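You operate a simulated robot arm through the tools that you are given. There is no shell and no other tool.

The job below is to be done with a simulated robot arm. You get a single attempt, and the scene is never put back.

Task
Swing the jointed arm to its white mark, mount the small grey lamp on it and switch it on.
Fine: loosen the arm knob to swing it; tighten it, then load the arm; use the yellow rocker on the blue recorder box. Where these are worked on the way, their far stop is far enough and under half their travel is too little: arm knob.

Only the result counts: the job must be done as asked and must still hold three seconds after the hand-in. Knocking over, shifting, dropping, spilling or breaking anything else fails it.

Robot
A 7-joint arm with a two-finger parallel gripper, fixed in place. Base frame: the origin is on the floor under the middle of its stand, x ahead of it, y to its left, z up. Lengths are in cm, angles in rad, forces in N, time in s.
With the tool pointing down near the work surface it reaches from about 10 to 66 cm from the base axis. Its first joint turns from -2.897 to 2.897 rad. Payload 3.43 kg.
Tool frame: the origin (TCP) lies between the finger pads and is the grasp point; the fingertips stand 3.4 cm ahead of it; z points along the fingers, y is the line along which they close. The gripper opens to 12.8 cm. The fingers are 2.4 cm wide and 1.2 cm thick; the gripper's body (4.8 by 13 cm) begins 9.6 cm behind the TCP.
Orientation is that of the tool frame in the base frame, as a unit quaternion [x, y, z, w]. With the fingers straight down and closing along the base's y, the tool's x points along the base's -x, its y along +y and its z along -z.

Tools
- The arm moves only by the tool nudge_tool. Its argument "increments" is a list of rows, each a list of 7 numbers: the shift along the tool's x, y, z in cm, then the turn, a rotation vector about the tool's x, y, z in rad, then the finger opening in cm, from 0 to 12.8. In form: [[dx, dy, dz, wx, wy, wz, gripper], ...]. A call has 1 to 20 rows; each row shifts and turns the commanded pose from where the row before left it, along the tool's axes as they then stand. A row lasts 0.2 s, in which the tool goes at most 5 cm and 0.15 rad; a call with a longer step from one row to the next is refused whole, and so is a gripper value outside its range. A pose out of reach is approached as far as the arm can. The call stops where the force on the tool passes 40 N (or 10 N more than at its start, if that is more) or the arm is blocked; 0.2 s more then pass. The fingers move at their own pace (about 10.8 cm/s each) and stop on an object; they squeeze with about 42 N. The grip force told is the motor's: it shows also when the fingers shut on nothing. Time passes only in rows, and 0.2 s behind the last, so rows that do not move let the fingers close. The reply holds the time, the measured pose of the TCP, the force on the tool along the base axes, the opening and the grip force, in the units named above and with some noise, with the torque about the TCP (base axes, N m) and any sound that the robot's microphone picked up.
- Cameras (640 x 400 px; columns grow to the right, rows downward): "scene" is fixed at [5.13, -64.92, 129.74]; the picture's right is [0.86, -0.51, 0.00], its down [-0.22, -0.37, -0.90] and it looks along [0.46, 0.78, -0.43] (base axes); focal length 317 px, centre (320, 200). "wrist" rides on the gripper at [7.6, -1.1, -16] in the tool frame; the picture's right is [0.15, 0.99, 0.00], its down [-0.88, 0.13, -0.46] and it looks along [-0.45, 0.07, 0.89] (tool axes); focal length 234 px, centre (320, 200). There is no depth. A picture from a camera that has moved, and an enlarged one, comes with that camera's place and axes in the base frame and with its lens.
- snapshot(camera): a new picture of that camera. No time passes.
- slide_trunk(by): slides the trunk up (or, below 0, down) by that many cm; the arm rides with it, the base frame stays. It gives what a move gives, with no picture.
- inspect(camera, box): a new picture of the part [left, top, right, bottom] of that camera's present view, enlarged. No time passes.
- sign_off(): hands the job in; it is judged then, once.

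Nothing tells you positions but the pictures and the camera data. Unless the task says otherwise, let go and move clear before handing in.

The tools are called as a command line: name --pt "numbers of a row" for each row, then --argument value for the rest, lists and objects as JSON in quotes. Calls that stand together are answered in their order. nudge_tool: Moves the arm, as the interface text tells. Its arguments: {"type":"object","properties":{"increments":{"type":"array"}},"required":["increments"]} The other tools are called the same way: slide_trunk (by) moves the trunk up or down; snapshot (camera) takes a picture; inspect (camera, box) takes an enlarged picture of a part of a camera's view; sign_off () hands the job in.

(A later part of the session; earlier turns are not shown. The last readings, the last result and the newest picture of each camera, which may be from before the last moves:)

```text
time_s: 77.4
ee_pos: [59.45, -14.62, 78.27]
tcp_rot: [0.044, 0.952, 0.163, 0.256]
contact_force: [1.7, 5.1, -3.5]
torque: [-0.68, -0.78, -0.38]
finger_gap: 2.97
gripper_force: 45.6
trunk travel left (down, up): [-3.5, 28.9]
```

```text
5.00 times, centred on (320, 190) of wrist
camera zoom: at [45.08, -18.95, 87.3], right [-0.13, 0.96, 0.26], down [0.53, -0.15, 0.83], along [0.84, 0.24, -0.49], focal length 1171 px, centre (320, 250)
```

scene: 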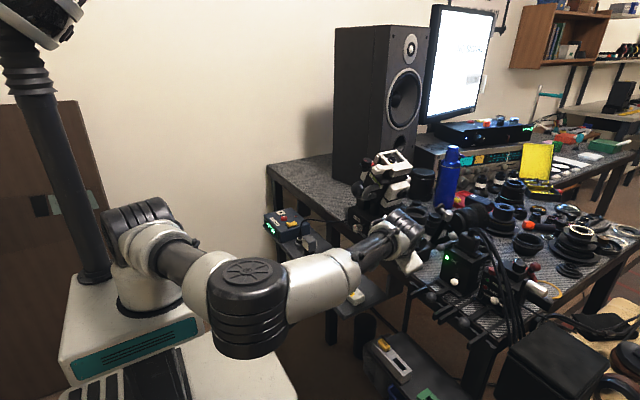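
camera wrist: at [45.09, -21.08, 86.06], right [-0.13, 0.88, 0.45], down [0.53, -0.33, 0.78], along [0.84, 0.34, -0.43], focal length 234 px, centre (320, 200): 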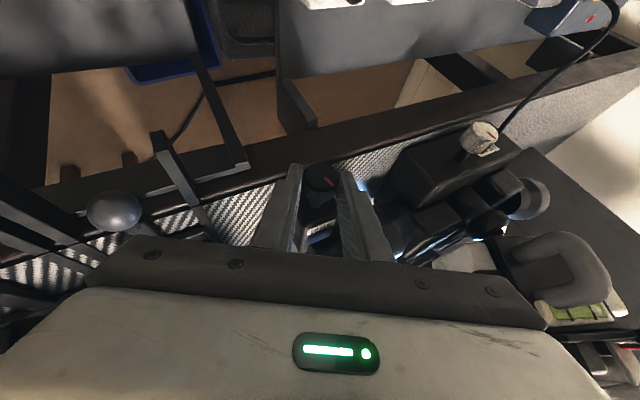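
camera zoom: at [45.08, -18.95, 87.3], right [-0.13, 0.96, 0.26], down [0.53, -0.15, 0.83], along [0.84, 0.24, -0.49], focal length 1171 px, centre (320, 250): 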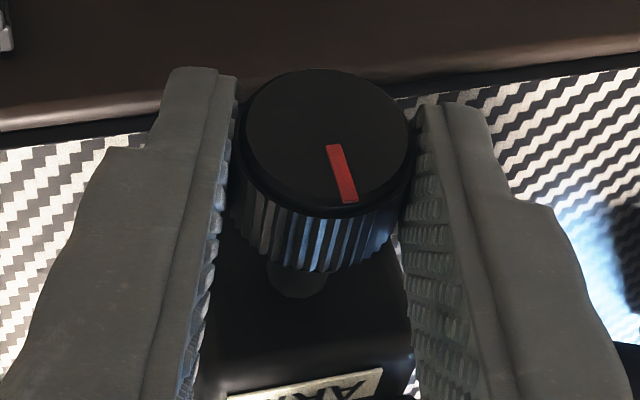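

The knob slips at its tight stop — it's tightened. Release, retreat, bring the hand upright, and check the arm's mark once more.

nudge_tool --pt "0 0 0 0 0 0 3.8" --pt "0 0 0 0 0 0 3.8" --pt "0 0 -1.8 0 0 0 3.8" --pt "0 0 -1.8 0 0 0 3.8" --pt "0 0 -3 0 0 0 5" --pt "0 0 -3 0 0 0 5" --pt "0 1.0 0 0.1126 0 -0.065 5" --pt "0 1.0 0 0.1126 0 -0.065 5" --pt "0 0.5 0 0.0606 0 -0.035 5" --pt "0 0 -3 0 0 0 5" --pt "0 0 -4 0 0 0 5"

inspect --camera "wrist" --box '[250, 150, 390, 250]'

snapshot --camera "scene"

inspect --camera "scene" --box '[390, 195, 440, 245]'

```text
time_s: 79.8
ee_pos: [51.32, -14.84, 92.52]
tcp_rot: [0.001, 0.966, 0.003, 0.26]
contact_force: [-0.6, -0.8, 0.0]
torque: [0.01, 0.01, 0.02]
finger_gap: 4.98
gripper_force: 0.1
trunk travel left (down, up): [-3.5, 28.9]
```

```text
4.00 times, centred on (320, 200) of wrist
camera zoom: at [36.69, -15.99, 102.56], right [-0.13, 0.99, -0.07], down [0.53, 0.12, 0.84], along [0.84, 0.07, -0.54], focal length 937 px, centre (320, 200)
```

zoom: 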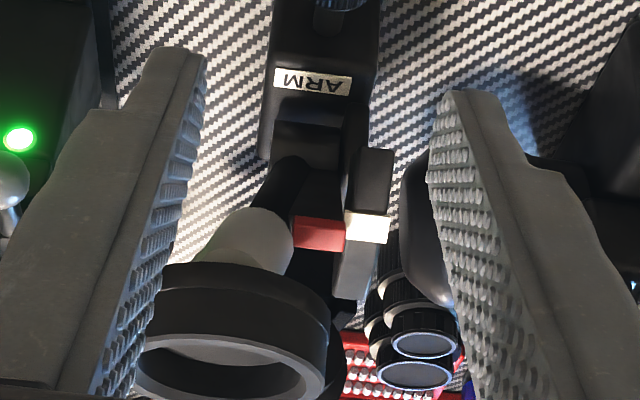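

```text
taken
```

scene: 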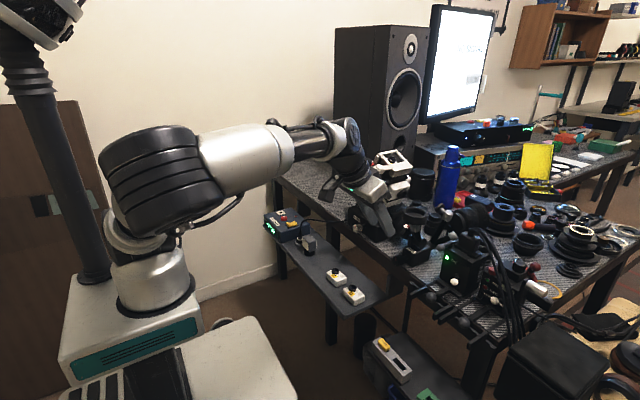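

```text
8.00 times, centred on (415, 220) of scene
camera zoom: at [5.13, -64.92, 129.74], right [0.86, -0.51, 0.0], down [-0.22, -0.37, -0.9], along [0.46, 0.78, -0.43], focal length 2538 px, centre (-440, 40)
```

zoom: 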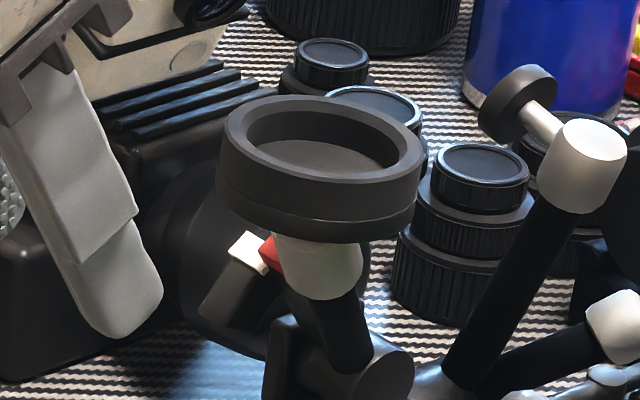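

The arm holds at its mark. Now to the lamp: move over to the shelf at height with the tool pointing down.

nudge_tool --pt "0 0 -2 0 0.131 0 8" --pt "0 0 -2 0 0.131 0 10" --pt "0 0 -2 0 0.131 0 10" --pt "0 0 -2 0 0.131 0 10" --pt "0 4.4 0 0 0 0 10" --pt "0 4.4 0 0 0 0 10" --pt "0 4.4 0 0 0 0 10" --pt "0 4.4 0 0 0 0 10" --pt "0 4.4 0 0 0 0 10" --pt "0 4.4 0 0 0 0 10" --pt "0 4.4 0 0 0 0 10" --pt "0 4.0 0 0 0 0 10"

snapshot --camera "wrist"

inspect --camera "wrist" --box '[250, 120, 410, 240]'

snapshot --camera "scene"

```text
time_s: 82.4
ee_pos: [48.93, 19.55, 100.49]
tcp_rot: [0.001, 1.0, 0.005, 0.001]
contact_force: [-0.4, -0.1, 0.1]
torque: [0.07, 0.03, 0.04]
finger_gap: 9.98
gripper_force: 0.0
trunk travel left (down, up): [-3.5, 28.9]
```

```text
taken
camera wrist: at [41.49, 18.29, 116.42], right [-0.14, 0.99, 0.01], down [0.88, 0.13, 0.46], along [0.45, 0.07, -0.89], focal length 234 px, centre (320, 200)
```

wrist: 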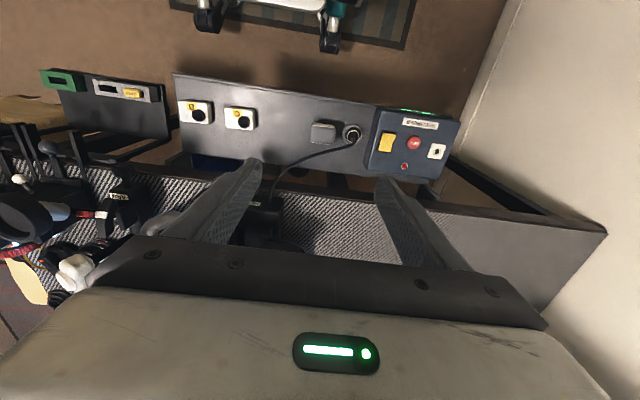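

```text
3.33 times, centred on (330, 180) of wrist
camera zoom: at [41.49, 18.29, 116.42], right [-0.14, 0.99, 0.01], down [0.88, 0.13, 0.46], along [0.45, 0.07, -0.89], focal length 781 px, centre (287, 267)
```

zoom: 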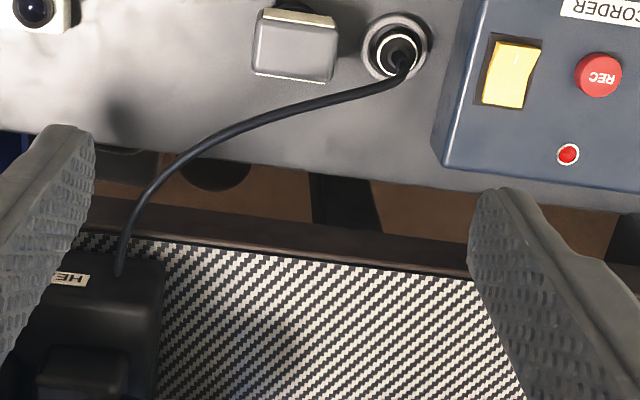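

```text
taken
```

scene: 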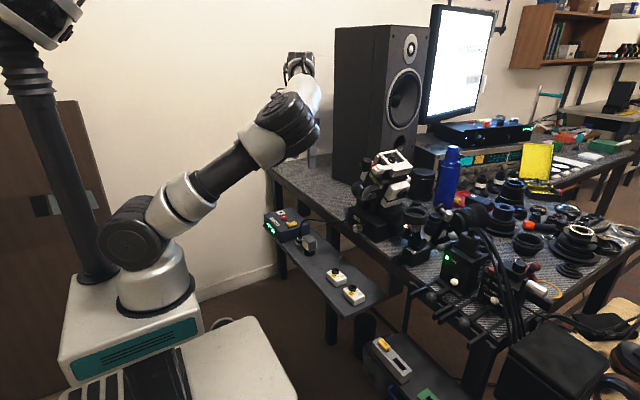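

The lamp stands at about (51, 20.4), its head roughly 4.6 cm wide, with the plug and a cable just beside/above it. To keep clear of the cable I'll approach from the robot side, tilted 35°.

slide_trunk --by -3.4

nudge_tool --pt "0 0 0 0 -0.1222 0 8" --pt "0 0 0 0 -0.1222 0 8" --pt "0 0 0 0 -0.1222 0 8" --pt "0 0 0 0 -0.1222 0 8" --pt "0 0 0 0 -0.1222 0 8" --pt "3.8 0.19 2.85 0 0 0 8" --pt "3.8 0.19 2.85 0 0 0 8" --pt "3.8 0.19 2.85 0 0 0 8" --pt "3.8 0.19 2.85 0 0 0 8"

snapshot --camera "wrist"

inspect --camera "wrist" --box '[260, 140, 380, 240]'

inspect --camera "scene" --box '[250, 190, 350, 270]'

```text
time_s: 83.2
ee_pos: [49.02, 19.51, 96.92]
tcp_rot: [0.0, 1.0, 0.003, 0.002]
contact_force: [0.5, 0.2, -0.8]
torque: [-0.01, 0.03, -0.02]
finger_gap: 10.02
gripper_force: 0.1
trunk travel left (down, up): [-0.1, 32.3]
```

```text
time_s: 85.2
ee_pos: [42.88, 20.37, 79.44]
tcp_rot: [0.002, 0.953, 0.004, 0.302]
contact_force: [0.2, -1.1, 0.6]
torque: [0.01, 0.02, 0.01]
finger_gap: 8.02
gripper_force: 0.1
trunk travel left (down, up): [-0.1, 32.3]
```

```text
taken
camera wrist: at [27.47, 19.21, 88.09], right [-0.12, 0.99, -0.08], down [0.46, 0.12, 0.88], along [0.88, 0.07, -0.47], focal length 234 px, centre (320, 200)
```

wrist: 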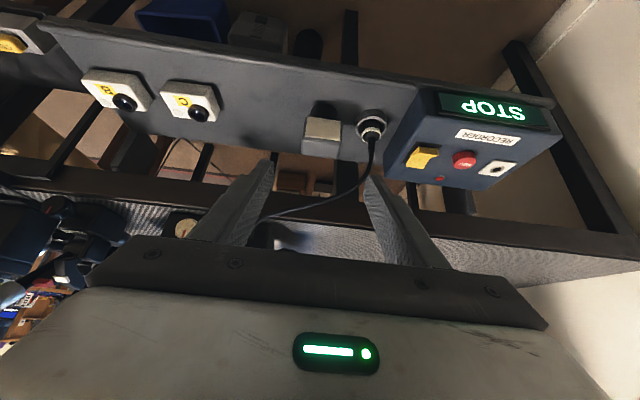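

```text
4.00 times, centred on (320, 190) of wrist
camera zoom: at [27.47, 19.21, 88.09], right [-0.12, 0.99, -0.08], down [0.46, 0.12, 0.88], along [0.88, 0.07, -0.47], focal length 937 px, centre (320, 240)
```

zoom: 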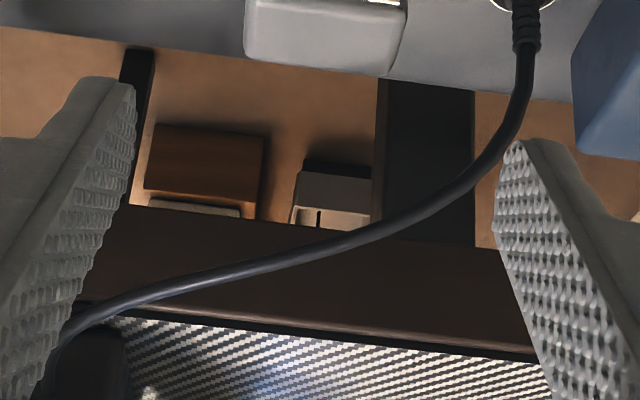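

```text
5.00 times, centred on (300, 230) of scene
camera zoom: at [5.13, -64.92, 129.74], right [0.86, -0.51, 0.0], down [-0.22, -0.37, -0.9], along [0.46, 0.78, -0.43], focal length 1587 px, centre (420, 50)
```

zoom: 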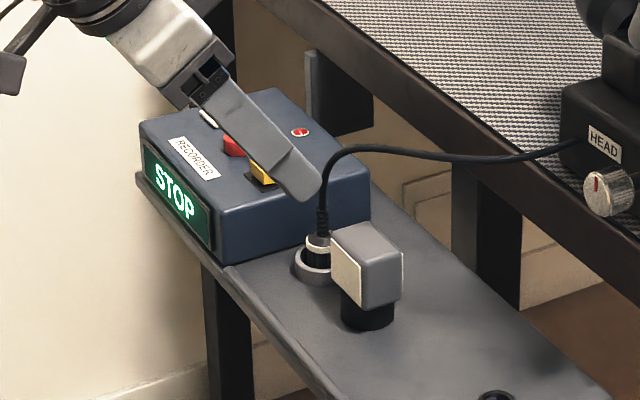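

I can see the lamp from the front; zoom in on it for dimensions.

inspect --camera "wrist" --box '[285, 85, 405, 175]'

inspect --camera "scene" --box '[290, 220, 350, 260]'

```text
4.44 times, centred on (345, 130) of wrist
camera zoom: at [27.47, 19.21, 88.09], right [-0.12, 0.99, -0.08], down [0.46, 0.12, 0.88], along [0.88, 0.07, -0.47], focal length 1041 px, centre (209, 511)
```

zoom: 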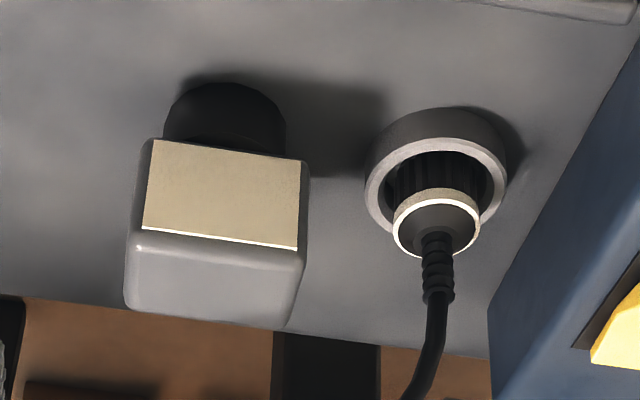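

```text
10.00 times, centred on (320, 240) of scene
camera zoom: at [5.13, -64.92, 129.74], right [0.86, -0.51, 0.0], down [-0.22, -0.37, -0.9], along [0.46, 0.78, -0.43], focal length 3173 px, centre (320, -200)
```

zoom: 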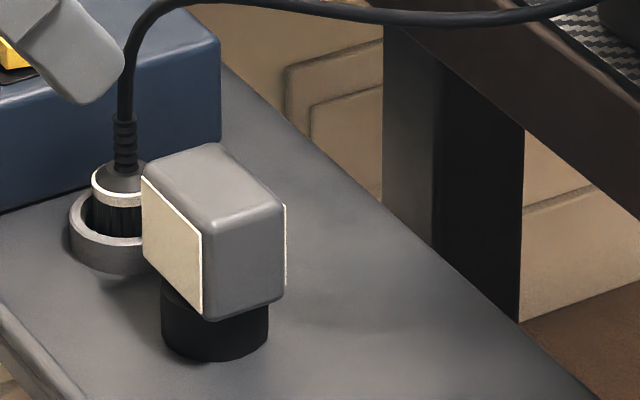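

Lamp measured: head about x 49.1–52.8, y 18.1–22.9, z 64.6–68.2, foot Ø≈3.6 on the shelf at z≈62. Approach along the tool axis with a 6 cm opening.

nudge_tool --pt "0.3 0.07 3 0 0 0 6.0" --pt "0.29 0.06 3 0 0 0 6.0"

inspect --camera "wrist" --box '[260, 120, 380, 210]'

inspect --camera "scene" --box '[280, 200, 350, 260]'

```text
time_s: 85.8
ee_pos: [45.93, 20.59, 74.02]
tcp_rot: [0.001, 0.953, 0.004, 0.302]
contact_force: [0.2, 0.7, 0.4]
torque: [0.01, 0.02, 0.0]
finger_gap: 5.99
gripper_force: 0.0
trunk travel left (down, up): [-0.1, 32.3]
```

```text
4.44 times, centred on (320, 165) of wrist
camera zoom: at [30.66, 19.41, 82.8], right [-0.12, 0.99, -0.08], down [0.46, 0.12, 0.88], along [0.88, 0.07, -0.47], focal length 1041 px, centre (320, 356)
```

zoom: 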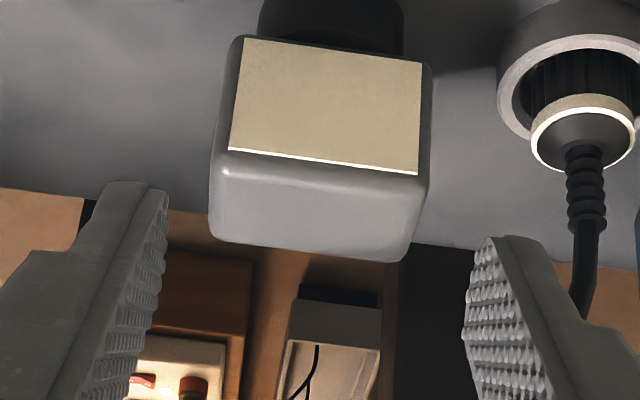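

```text
6.67 times, centred on (315, 230) of scene
camera zoom: at [5.13, -64.92, 129.74], right [0.86, -0.51, 0.0], down [-0.22, -0.37, -0.9], along [0.46, 0.78, -0.43], focal length 2115 px, centre (353, 0)
```

zoom: 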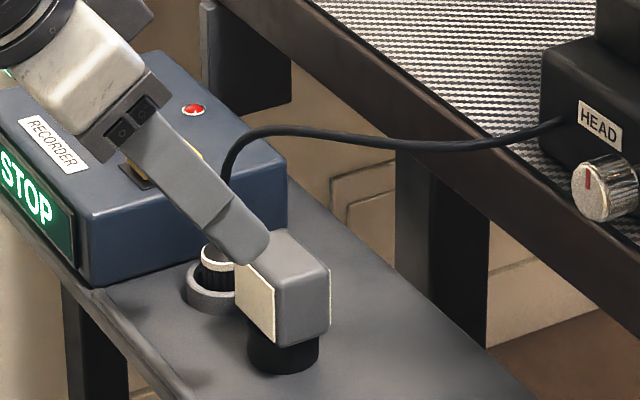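

Well centred. Advance 6.7 cm to straddle the lamp head.

nudge_tool --pt "0 0 2.3 0 0 0 6.0" --pt "0 0 2.2 0 0 0 6.0" --pt "0 0 2.2 0 0 0 6.0"

inspect --camera "wrist" --box '[260, 150, 380, 240]'

inspect --camera "scene" --box '[280, 200, 350, 260]'

```text
time_s: 86.6
ee_pos: [49.88, 20.69, 68.39]
tcp_rot: [0.001, 0.954, 0.003, 0.301]
contact_force: [-0.3, -0.2, 0.4]
torque: [0.0, 0.01, 0.0]
finger_gap: 6.03
gripper_force: 0.1
trunk travel left (down, up): [-0.1, 32.3]
```

```text
4.44 times, centred on (320, 195) of wrist
camera zoom: at [34.58, 19.51, 77.07], right [-0.12, 0.99, -0.08], down [0.46, 0.12, 0.88], along [0.88, 0.07, -0.47], focal length 1041 px, centre (320, 222)
```

zoom: 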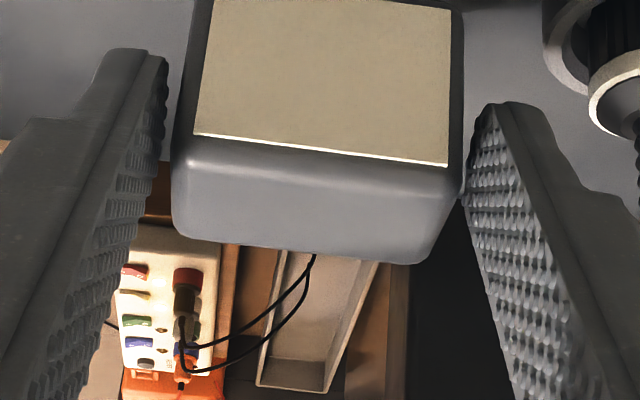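

```text
6.67 times, centred on (315, 230) of scene
camera zoom: at [5.13, -64.92, 129.74], right [0.86, -0.51, 0.0], down [-0.22, -0.37, -0.9], along [0.46, 0.78, -0.43], focal length 2115 px, centre (353, 0)
```

zoom: 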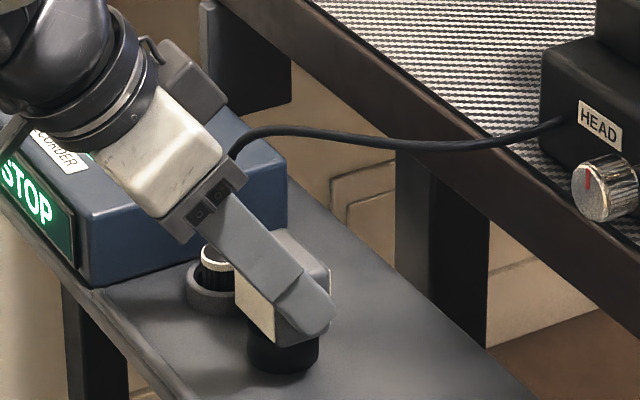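

Fingers straddle the head. Close to grip the lamp.

nudge_tool --pt "0 0 0 0 0 0 4.0" --pt "0 0 0 0 0 0 4.0" --pt "0 0 0 0 0 0 4.0" --pt "0 0 0 0 0 0 4.0"

inspect --camera "wrist" --box '[260, 150, 380, 240]'

```text
time_s: 87.6
ee_pos: [49.8, 20.7, 68.29]
tcp_rot: [0.002, 0.953, 0.003, 0.302]
contact_force: [0.1, 0.3, 0.5]
torque: [0.0, -0.02, 0.02]
finger_gap: 5.15
gripper_force: 41.5
trunk travel left (down, up): [-0.1, 32.3]
```

```text
4.44 times, centred on (320, 195) of wrist
camera zoom: at [34.58, 19.49, 77.06], right [-0.12, 0.99, -0.08], down [0.46, 0.12, 0.88], along [0.88, 0.07, -0.47], focal length 1041 px, centre (320, 222)
```

zoom: 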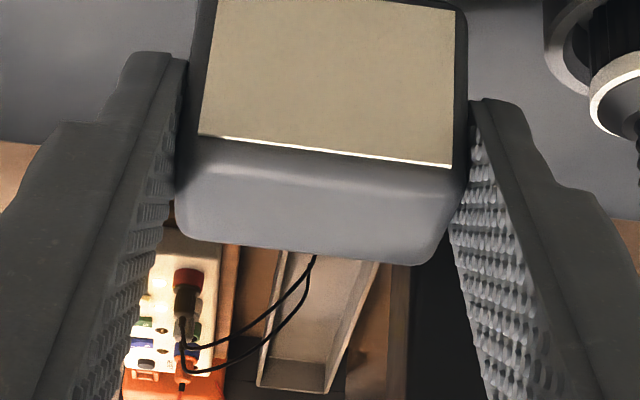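

Lamp gripped (5.15 cm). Lift 2.5 cm, back away from under the cable, and check.

nudge_tool --pt "-0.57 0 -0.82 0 0 0 4.0" --pt "-0.86 0 -1.23 0 0 0 4.0" --pt "2.46 0 -1.72 0 0 0 4.0" --pt "2.46 0 -1.72 0 0 0 4.0" --pt "2.46 0 -1.72 0 0 0 4.0"

inspect --camera "wrist" --box '[240, 110, 400, 240]'

inspect --camera "scene" --box '[250, 180, 350, 270]'

```text
time_s: 88.8
ee_pos: [40.84, 20.57, 70.79]
tcp_rot: [0.001, 0.954, 0.004, 0.301]
contact_force: [-0.5, 0.1, -1.6]
torque: [0.01, 0.04, 0.0]
finger_gap: 5.14
gripper_force: 41.7
trunk travel left (down, up): [-0.1, 32.3]
```

```text
3.08 times, centred on (320, 175) of wrist
camera zoom: at [25.51, 19.39, 79.42], right [-0.12, 0.99, -0.08], down [0.46, 0.12, 0.88], along [0.88, 0.07, -0.47], focal length 720 px, centre (320, 277)
```

zoom: 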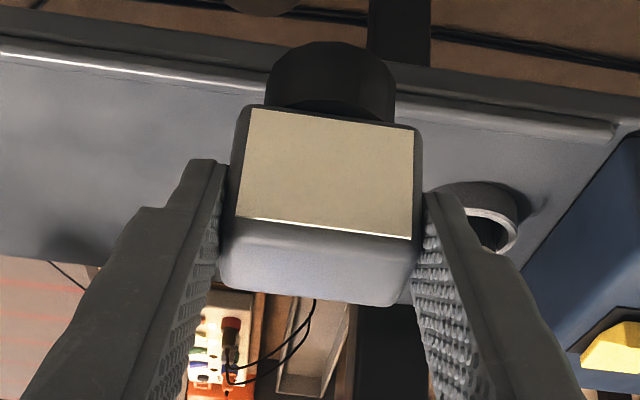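

```text
4.44 times, centred on (300, 225) of scene
camera zoom: at [5.13, -64.92, 129.74], right [0.86, -0.51, 0.0], down [-0.22, -0.37, -0.9], along [0.46, 0.78, -0.43], focal length 1410 px, centre (409, 89)
```

zoom: 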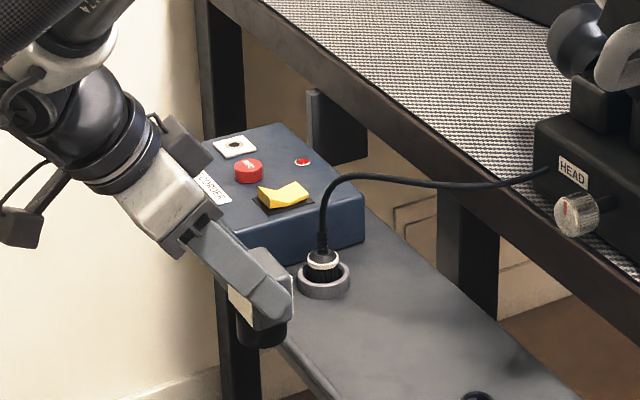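

Lamp is in hand. Raise it well clear and move toward the bench centre, stopping offset to +y so the wrist camera can see the cup beside the lamp.

nudge_tool --pt "-2.58 0 -3.69 0 0 0 4.0" --pt "-2.58 0 -3.69 0 0 0 4.0" --pt "-2.58 0 -3.69 0 0 0 4.0" --pt "-2.58 0 -3.69 0 0 0 4.0" --pt "-2.58 0 -3.69 0 0 0 4.0" --pt "-2.58 0 -3.69 0 0 0 4.0" --pt "-2.58 0 -3.69 0 0 0 4.0" --pt "0 -4 0 0 0 0 4.0" --pt "0 -4 0 0 0 0 4.0" --pt "0 -4 0 0 0 0 4.0" --pt "0 -4 0 0 0 0 4.0"

snapshot --camera "wrist"

inspect --camera "wrist" --box '[150, 120, 270, 220]'

snapshot --camera "scene"

```text
time_s: 91.2
ee_pos: [40.94, 4.43, 102.08]
tcp_rot: [0.001, 0.953, 0.004, 0.302]
contact_force: [1.0, 0.0, -1.5]
torque: [-0.06, 0.0, -0.04]
finger_gap: 5.16
gripper_force: 42.0
trunk travel left (down, up): [-0.1, 32.3]
```

```text
taken
camera wrist: at [25.56, 3.3, 110.82], right [-0.12, 0.99, -0.08], down [0.46, 0.12, 0.88], along [0.88, 0.07, -0.47], focal length 234 px, centre (320, 200)
```

wrist: 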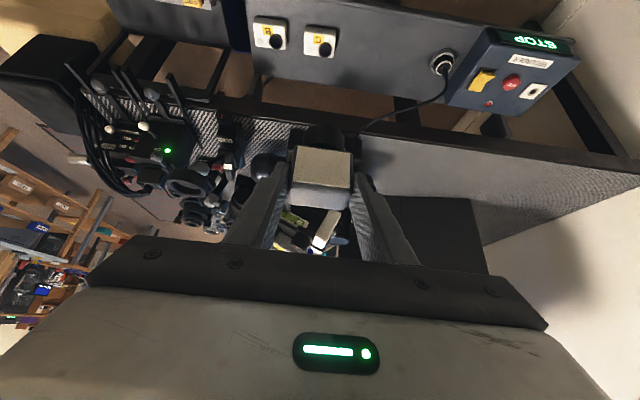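

```text
4.00 times, centred on (210, 170) of wrist
camera zoom: at [25.56, 3.3, 110.82], right [-0.12, 0.99, -0.08], down [0.46, 0.12, 0.88], along [0.88, 0.07, -0.47], focal length 937 px, centre (760, 320)
```

zoom: 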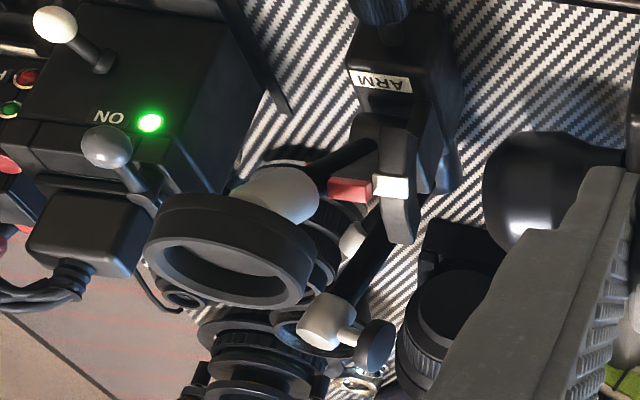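

```text
taken
```

scene: 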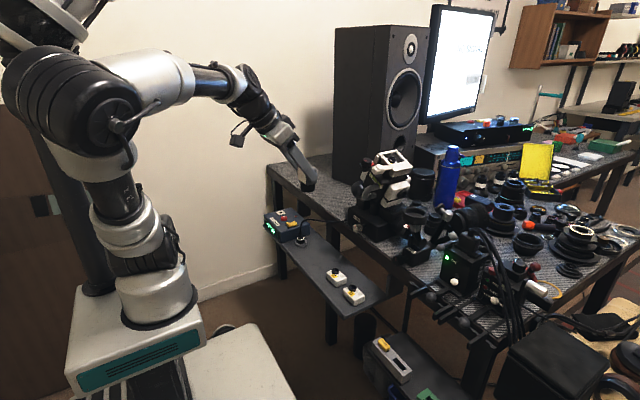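

The cup's rim centre is at about (61.5, -16.05, 92.4), opening ~5.7 cm. Move sideways at height, then forward toward it.

nudge_tool --pt "0 -4.1 0 0 0 0 4.0" --pt "0 -4.1 0 0 0 0 4.0" --pt "0 -4.1 0 0 0 0 4.0" --pt "0 -4.1 0 0 0 0 4.0" --pt "0 -4.1 0 0 0 0 4.0" --pt "-3.28 0 2.3 0 0 0 4.0" --pt "-3.28 0 2.3 0 0 0 4.0" --pt "-3.28 0 2.3 0 0 0 4.0"

snapshot --camera "wrist"

inspect --camera "scene" --box '[370, 160, 450, 240]'

inspect --camera "wrist" --box '[250, 100, 390, 220]'

```text
time_s: 93.0
ee_pos: [53.16, -16.15, 101.93]
tcp_rot: [0.001, 0.953, 0.003, 0.302]
contact_force: [0.2, -1.1, -1.7]
torque: [0.0, 0.02, -0.02]
finger_gap: 5.13
gripper_force: 42.1
trunk travel left (down, up): [-0.1, 32.3]
```

```text
taken
camera wrist: at [37.84, -17.24, 110.69], right [-0.12, 0.99, -0.08], down [0.46, 0.12, 0.88], along [0.88, 0.07, -0.47], focal length 234 px, centre (320, 200)
```

wrist: 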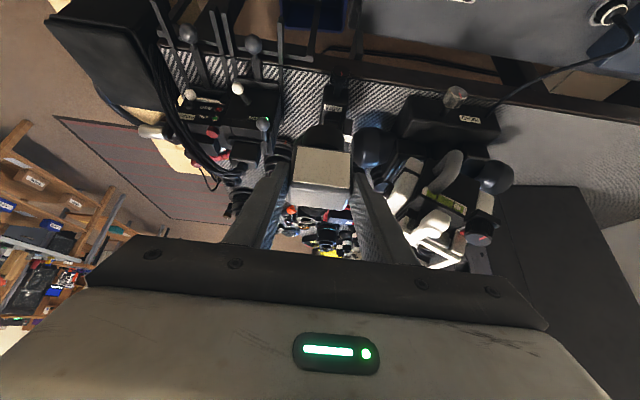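

```text
5.00 times, centred on (410, 200) of scene
camera zoom: at [5.13, -64.92, 129.74], right [0.86, -0.51, 0.0], down [-0.22, -0.37, -0.9], along [0.46, 0.78, -0.43], focal length 1587 px, centre (-130, 200)
```

zoom: 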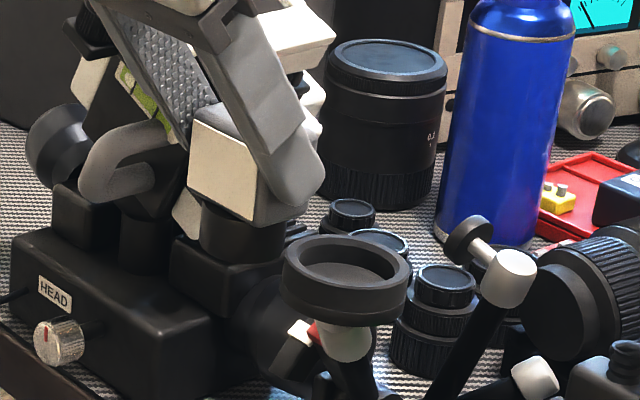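

```text
3.33 times, centred on (320, 160) of wrist
camera zoom: at [37.84, -17.24, 110.69], right [-0.12, 0.99, -0.08], down [0.46, 0.12, 0.88], along [0.88, 0.07, -0.47], focal length 781 px, centre (320, 333)
```

zoom: 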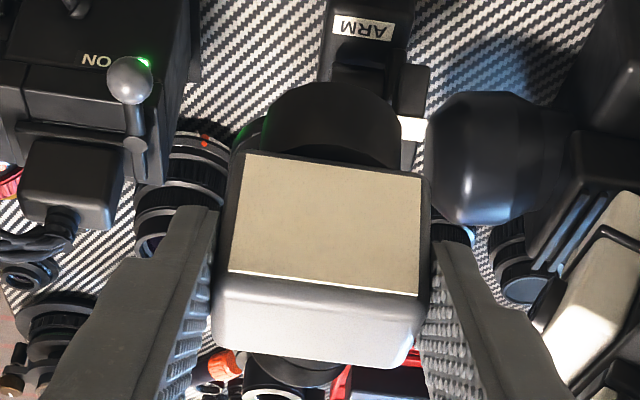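

Move forward the remaining 7.3 cm to hover over the cup.

nudge_tool --pt "-2.0 0.03 1.4 0 0 0 4.0" --pt "-2.0 0.03 1.4 0 0 0 4.0" --pt "-1.98 0.03 1.39 0 0 0 4.0"

inspect --camera "scene" --box '[385, 170, 445, 230]'

inspect --camera "wrist" --box '[250, 100, 390, 220]'

```text
time_s: 93.8
ee_pos: [60.2, -15.89, 101.82]
tcp_rot: [0.002, 0.954, 0.004, 0.301]
contact_force: [0.3, -0.1, -2.5]
torque: [0.0, 0.02, 0.0]
finger_gap: 5.15
gripper_force: 42.5
trunk travel left (down, up): [-0.1, 32.3]
```

```text
6.67 times, centred on (415, 200) of scene
camera zoom: at [5.13, -64.92, 129.74], right [0.86, -0.51, 0.0], down [-0.22, -0.37, -0.9], along [0.46, 0.78, -0.43], focal length 2115 px, centre (-313, 200)
```

zoom: 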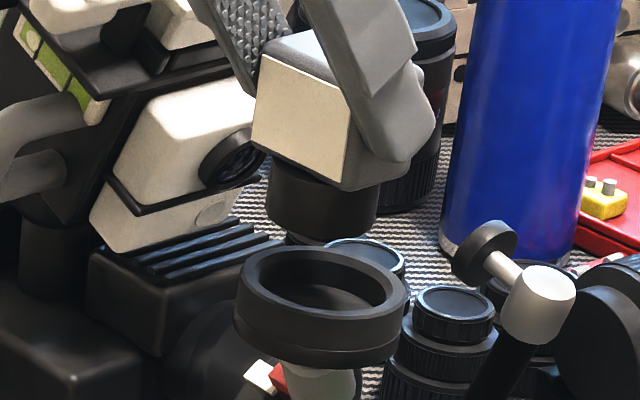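

```text
3.33 times, centred on (320, 160) of wrist
camera zoom: at [44.91, -17.07, 110.61], right [-0.12, 0.99, -0.08], down [0.46, 0.12, 0.88], along [0.88, 0.07, -0.47], focal length 781 px, centre (320, 333)
```

zoom: 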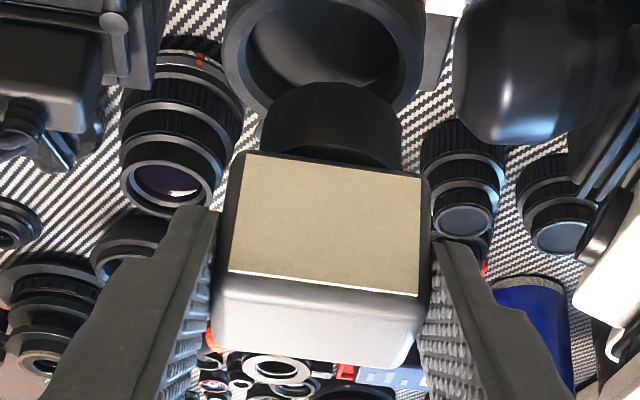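

Foot and cup are nearly lined up; I estimate the foot needs +0.35 cm x and −0.35 cm y. Correct and lower 2.2 cm, then re-check.

nudge_tool --pt "0.35 -0.35 1.1 0 0 0 4.0" --pt "0.62 0 0.9 0 0 0 4.0"

inspect --camera "scene" --box '[385, 170, 445, 230]'

inspect --camera "wrist" --box '[260, 80, 380, 180]'

```text
time_s: 94.4
ee_pos: [60.52, -16.41, 99.76]
tcp_rot: [0.0, 0.953, 0.004, 0.302]
contact_force: [-0.1, 0.7, -2.6]
torque: [-0.01, 0.01, -0.03]
finger_gap: 5.14
gripper_force: 41.6
trunk travel left (down, up): [-0.1, 32.3]
```

```text
6.67 times, centred on (415, 200) of scene
camera zoom: at [5.13, -64.92, 129.74], right [0.86, -0.51, 0.0], down [-0.22, -0.37, -0.9], along [0.46, 0.78, -0.43], focal length 2115 px, centre (-313, 200)
```

zoom: 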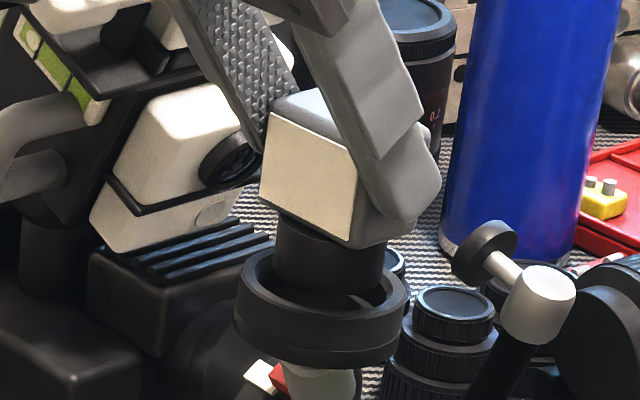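

```text
4.00 times, centred on (320, 130) of wrist
camera zoom: at [45.23, -17.52, 108.39], right [-0.12, 0.99, -0.08], down [0.46, 0.12, 0.88], along [0.88, 0.07, -0.47], focal length 937 px, centre (320, 480)
```

zoom: 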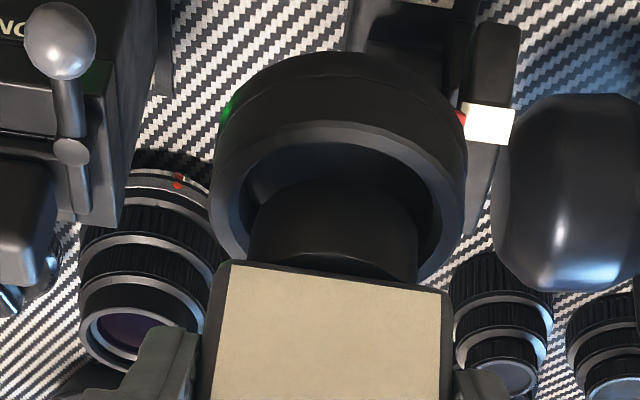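

Foot is centred over the cup. Lower slowly 1.5 cm and watch the force.

nudge_tool --pt "0.287 0.1 0.41 0 0 0 4.0" --pt "0.287 0 0.41 0 0 0 4.0" --pt "0.287 0 0.41 0 0 0 4.0"

inspect --camera "scene" --box '[385, 170, 445, 230]'

inspect --camera "wrist" --box '[260, 80, 380, 180]'

```text
time_s: 95.2
ee_pos: [60.56, -16.2, 98.25]
tcp_rot: [0.002, 0.954, 0.003, 0.301]
contact_force: [0.2, 0.3, -2.3]
torque: [-0.01, -0.01, 0.0]
finger_gap: 5.14
gripper_force: 41.9
trunk travel left (down, up): [-0.1, 32.3]
```

```text
6.67 times, centred on (415, 200) of scene
camera zoom: at [5.13, -64.92, 129.74], right [0.86, -0.51, 0.0], down [-0.22, -0.37, -0.9], along [0.46, 0.78, -0.43], focal length 2115 px, centre (-313, 200)
```

zoom: 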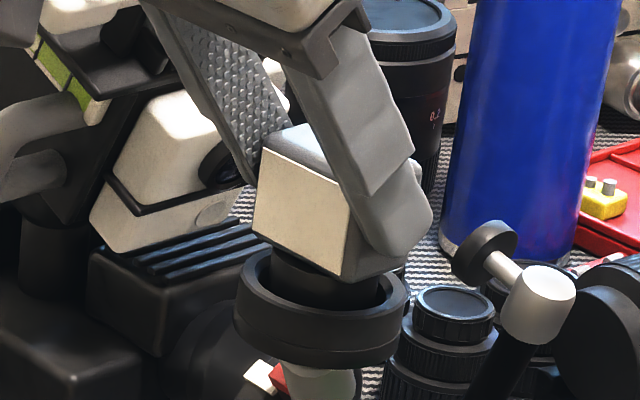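

```text
4.00 times, centred on (320, 130) of wrist
camera zoom: at [45.26, -17.37, 106.91], right [-0.12, 0.99, -0.08], down [0.46, 0.12, 0.88], along [0.88, 0.07, -0.47], focal length 937 px, centre (320, 480)
```

zoom: 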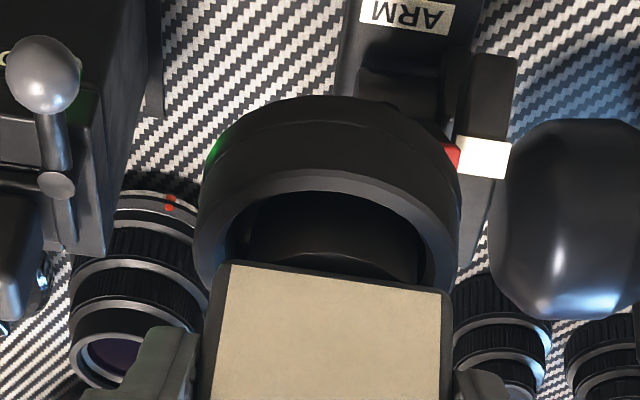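

Entering the cup without contact. Continue in small steps until the foot touches the floor.

nudge_tool --pt "0.172 -0.05 0.246 0 0 0 4.0" --pt "0.172 0 0.246 0 0 0 4.0"

inspect --camera "scene" --box '[385, 180, 435, 230]'

inspect --camera "wrist" --box '[260, 80, 380, 180]'

```text
time_s: 95.8
ee_pos: [60.55, -16.29, 97.96]
tcp_rot: [0.002, 0.952, 0.003, 0.305]
contact_force: [-4.5, -1.7, 19.5]
torque: [-0.18, 0.37, -0.03]
finger_gap: 5.13
gripper_force: 41.6
trunk travel left (down, up): [-0.1, 32.3]
```

```text
8.00 times, centred on (410, 205) of scene
camera zoom: at [5.13, -64.92, 129.74], right [0.86, -0.51, 0.0], down [-0.22, -0.37, -0.9], along [0.46, 0.78, -0.43], focal length 2538 px, centre (-400, 160)
```

zoom: 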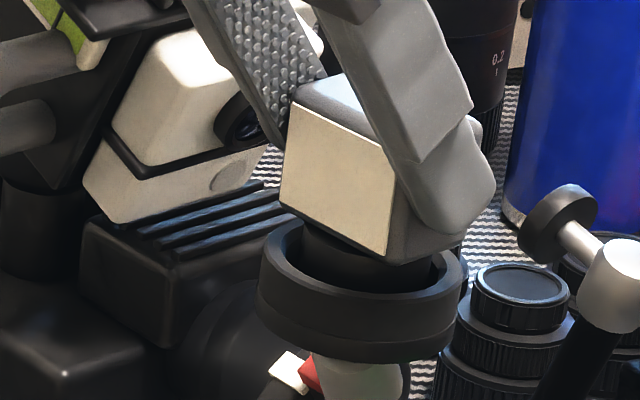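

```text
4.00 times, centred on (320, 130) of wrist
camera zoom: at [45.17, -17.4, 106.62], right [-0.12, 0.99, -0.08], down [0.45, 0.12, 0.88], along [0.88, 0.07, -0.46], focal length 937 px, centre (320, 480)
```

zoom: 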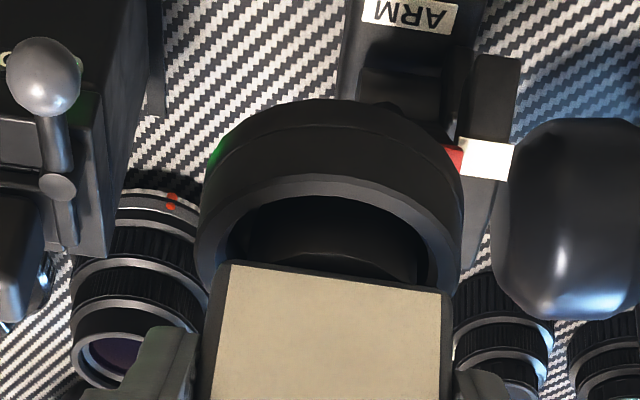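

Contact at 19 N with the foot about 0.7 cm below the rim – it's on the cup floor. Ease the pressure slightly and look closely before releasing.

nudge_tool --pt "-0.12 0 -0.17 0 0 0 4.0"

inspect --camera "scene" --box '[395, 195, 425, 225]'

inspect --camera "wrist" --box '[280, 95, 360, 155]'

```text
time_s: 96.2
ee_pos: [60.53, -16.32, 97.93]
tcp_rot: [0.001, 0.953, 0.003, 0.303]
contact_force: [3.8, -1.8, 17.0]
torque: [-0.15, -0.18, 0.0]
finger_gap: 5.13
gripper_force: 41.7
trunk travel left (down, up): [-0.1, 32.3]
```

```text
13.33 times, centred on (410, 210) of scene
camera zoom: at [5.13, -64.92, 129.74], right [0.86, -0.51, 0.0], down [-0.22, -0.37, -0.9], along [0.46, 0.78, -0.43], focal length 4231 px, centre (-880, 67)
```

zoom: 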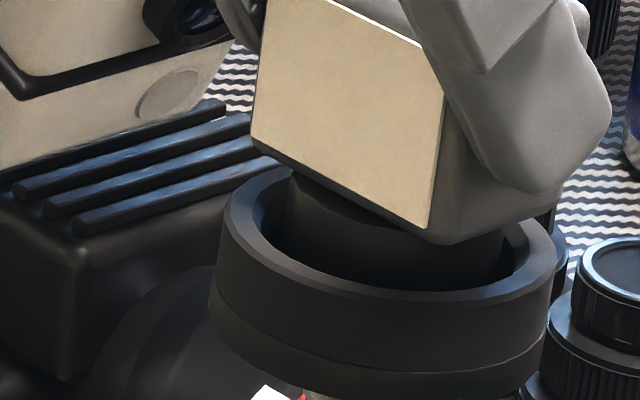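

```text
6.67 times, centred on (320, 125) of wrist
camera zoom: at [45.18, -17.41, 106.64], right [-0.12, 0.99, -0.08], down [0.46, 0.12, 0.88], along [0.88, 0.07, -0.47], focal length 1561 px, centre (320, 700)
```

zoom: 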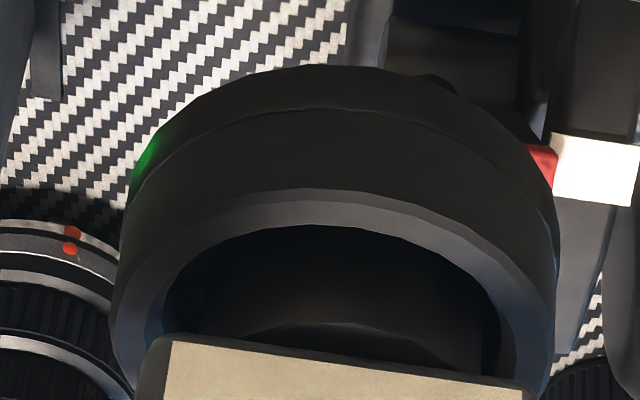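

Checking the seating inside the cup more closely.

inspect --camera "wrist" --box '[300, 120, 345, 150]'

inspect --camera "scene" --box '[396, 202, 424, 218]'

```text
13.33 times, centred on (322, 135) of wrist
camera zoom: at [45.18, -17.41, 106.64], right [-0.12, 0.99, -0.08], down [0.46, 0.12, 0.88], along [0.88, 0.07, -0.47], focal length 3122 px, centre (287, 1067)
```

zoom: 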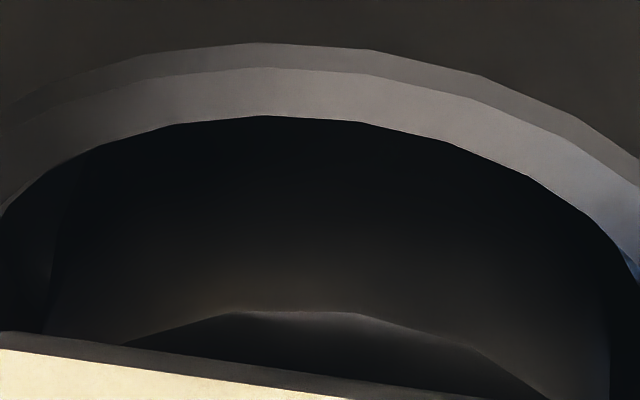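

```text
16.00 times, centred on (410, 210) of scene
camera zoom: at [5.13, -64.92, 129.74], right [0.86, -0.51, 0.0], down [-0.22, -0.37, -0.9], along [0.46, 0.78, -0.43], focal length 5077 px, centre (-1120, 40)
```

zoom: 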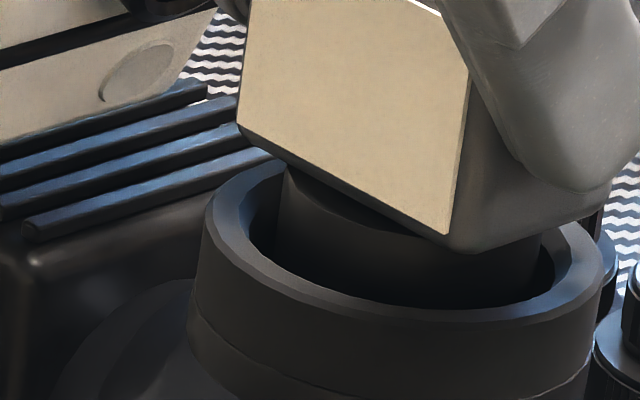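

The foot is inside but about 0.5 cm toward the near wall. I'll lift half a centimetre, shift +x 0.5 cm to centre, and lower again.

nudge_tool --pt "-0.287 0 -0.41 0 0 0 4.0" --pt "-0.41 0 0.287 0 0 0 4.0"

inspect --camera "scene" --box '[396, 195, 424, 220]'

inspect --camera "wrist" --box '[280, 95, 360, 155]'

```text
time_s: 96.8
ee_pos: [60.96, -16.39, 98.06]
tcp_rot: [0.003, 0.955, 0.003, 0.296]
contact_force: [-17.4, -1.0, -4.5]
torque: [-0.1, 1.35, 0.1]
finger_gap: 5.12
gripper_force: 42.6
trunk travel left (down, up): [-0.1, 32.3]
```

```text
16.00 times, centred on (410, 208) of scene
camera zoom: at [5.13, -64.92, 129.74], right [0.86, -0.51, 0.0], down [-0.22, -0.37, -0.9], along [0.46, 0.78, -0.43], focal length 5077 px, centre (-1120, 80)
```

zoom: 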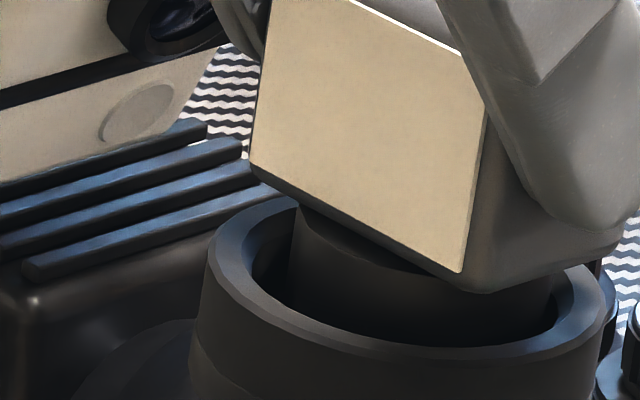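

```text
6.67 times, centred on (320, 125) of wrist
camera zoom: at [45.54, -17.5, 106.86], right [-0.12, 0.99, -0.08], down [0.47, 0.12, 0.88], along [0.88, 0.07, -0.48], focal length 1561 px, centre (320, 700)
```

zoom: 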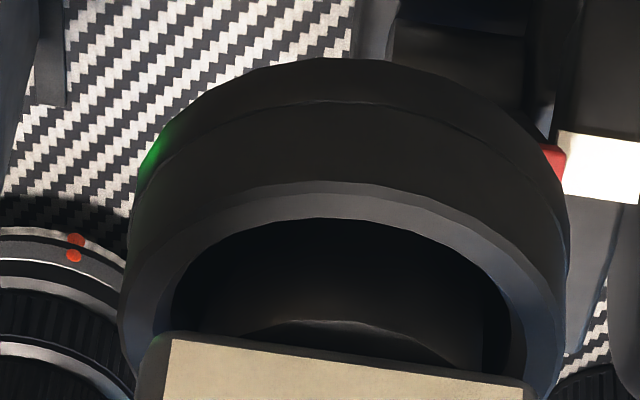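

There's lateral resistance, so the cup's seat is fairly snug. I'll move back 0.2 cm and let it settle to read the forces.

nudge_tool --pt "0.164 0 -0.115 0 0 0 4.0" --pt "0 0 0 0 0 0 4.0" --pt "0 0 0 0 0 0 4.0"

inspect --camera "scene" --box '[396, 195, 424, 220]'

```text
time_s: 97.6
ee_pos: [60.84, -16.5, 98.3]
tcp_rot: [0.003, 0.954, 0.003, 0.301]
contact_force: [-7.1, -4.2, -4.3]
torque: [-0.3, 0.64, -0.07]
finger_gap: 5.15
gripper_force: 42.2
trunk travel left (down, up): [-0.1, 32.3]
```

```text
16.00 times, centred on (410, 208) of scene
camera zoom: at [5.13, -64.92, 129.74], right [0.86, -0.51, 0.0], down [-0.22, -0.37, -0.9], along [0.46, 0.78, -0.43], focal length 5077 px, centre (-1120, 80)
```

zoom: 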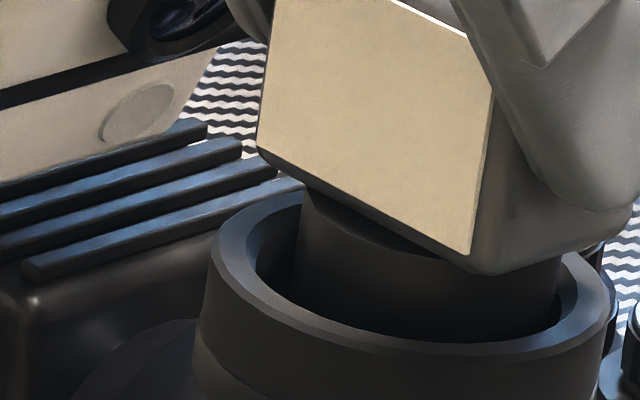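

The foot is leaning to the +x/−y side of the cup; shift back −0.25 cm x, +0.15 cm y, settle.

nudge_tool --pt "0.205 0.15 -0.1435 0 0 0 4.0" --pt "0 0 0 0 0 0 4.0" --pt "0 0 0 0 0 0 4.0"

inspect --camera "scene" --box '[396, 195, 424, 220]'

inspect --camera "wrist" --box '[280, 95, 360, 155]'

```text
time_s: 98.4
ee_pos: [60.6, -16.23, 98.55]
tcp_rot: [0.001, 0.953, 0.005, 0.302]
contact_force: [0.2, -0.4, -2.8]
torque: [0.01, 0.0, 0.01]
finger_gap: 5.14
gripper_force: 41.6
trunk travel left (down, up): [-0.1, 32.3]
```

```text
16.00 times, centred on (410, 208) of scene
camera zoom: at [5.13, -64.92, 129.74], right [0.86, -0.51, 0.0], down [-0.22, -0.37, -0.9], along [0.46, 0.78, -0.43], focal length 5077 px, centre (-1120, 80)
```

zoom: 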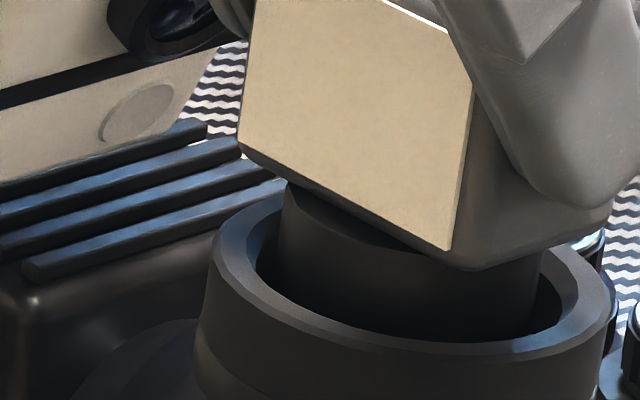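

```text
6.67 times, centred on (320, 125) of wrist
camera zoom: at [45.28, -17.39, 107.08], right [-0.12, 0.99, -0.08], down [0.46, 0.12, 0.88], along [0.88, 0.07, -0.47], focal length 1561 px, centre (320, 700)
```

zoom: 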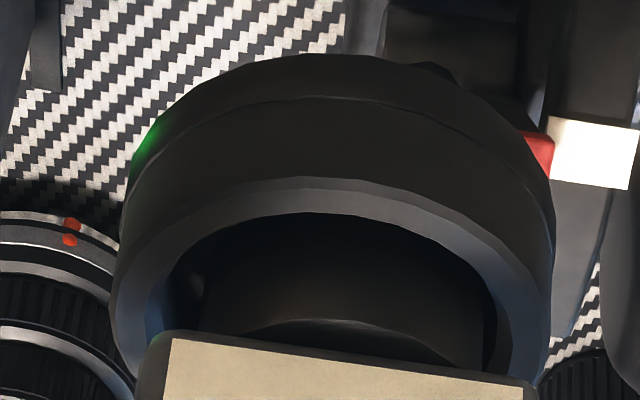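

Now free of side forces and centred. Lower gently onto the floor.

nudge_tool --pt "0.115 -0.05 0.164 0 0 0 4.0" --pt "0.115 0 0.164 0 0 0 4.0" --pt "0 0 0 0 0 0 4.0"

nudge_tool --pt "0.115 0 0.164 0 0 0 4.0" --pt "0 0 0 0 0 0 4.0"

```text
time_s: 99.2
ee_pos: [60.68, -16.26, 97.98]
tcp_rot: [0.002, 0.953, 0.005, 0.303]
contact_force: [1.6, -0.6, 4.7]
torque: [-0.09, -0.08, 0.05]
finger_gap: 5.16
gripper_force: 42.0
trunk travel left (down, up): [-0.1, 32.3]
```

```text
time_s: 99.8
ee_pos: [60.61, -16.22, 98.02]
tcp_rot: [0.002, 0.953, 0.003, 0.304]
contact_force: [2.5, -3.6, 18.7]
torque: [-0.23, -0.06, 0.04]
finger_gap: 5.14
gripper_force: 42.0
trunk travel left (down, up): [-0.1, 32.3]
```

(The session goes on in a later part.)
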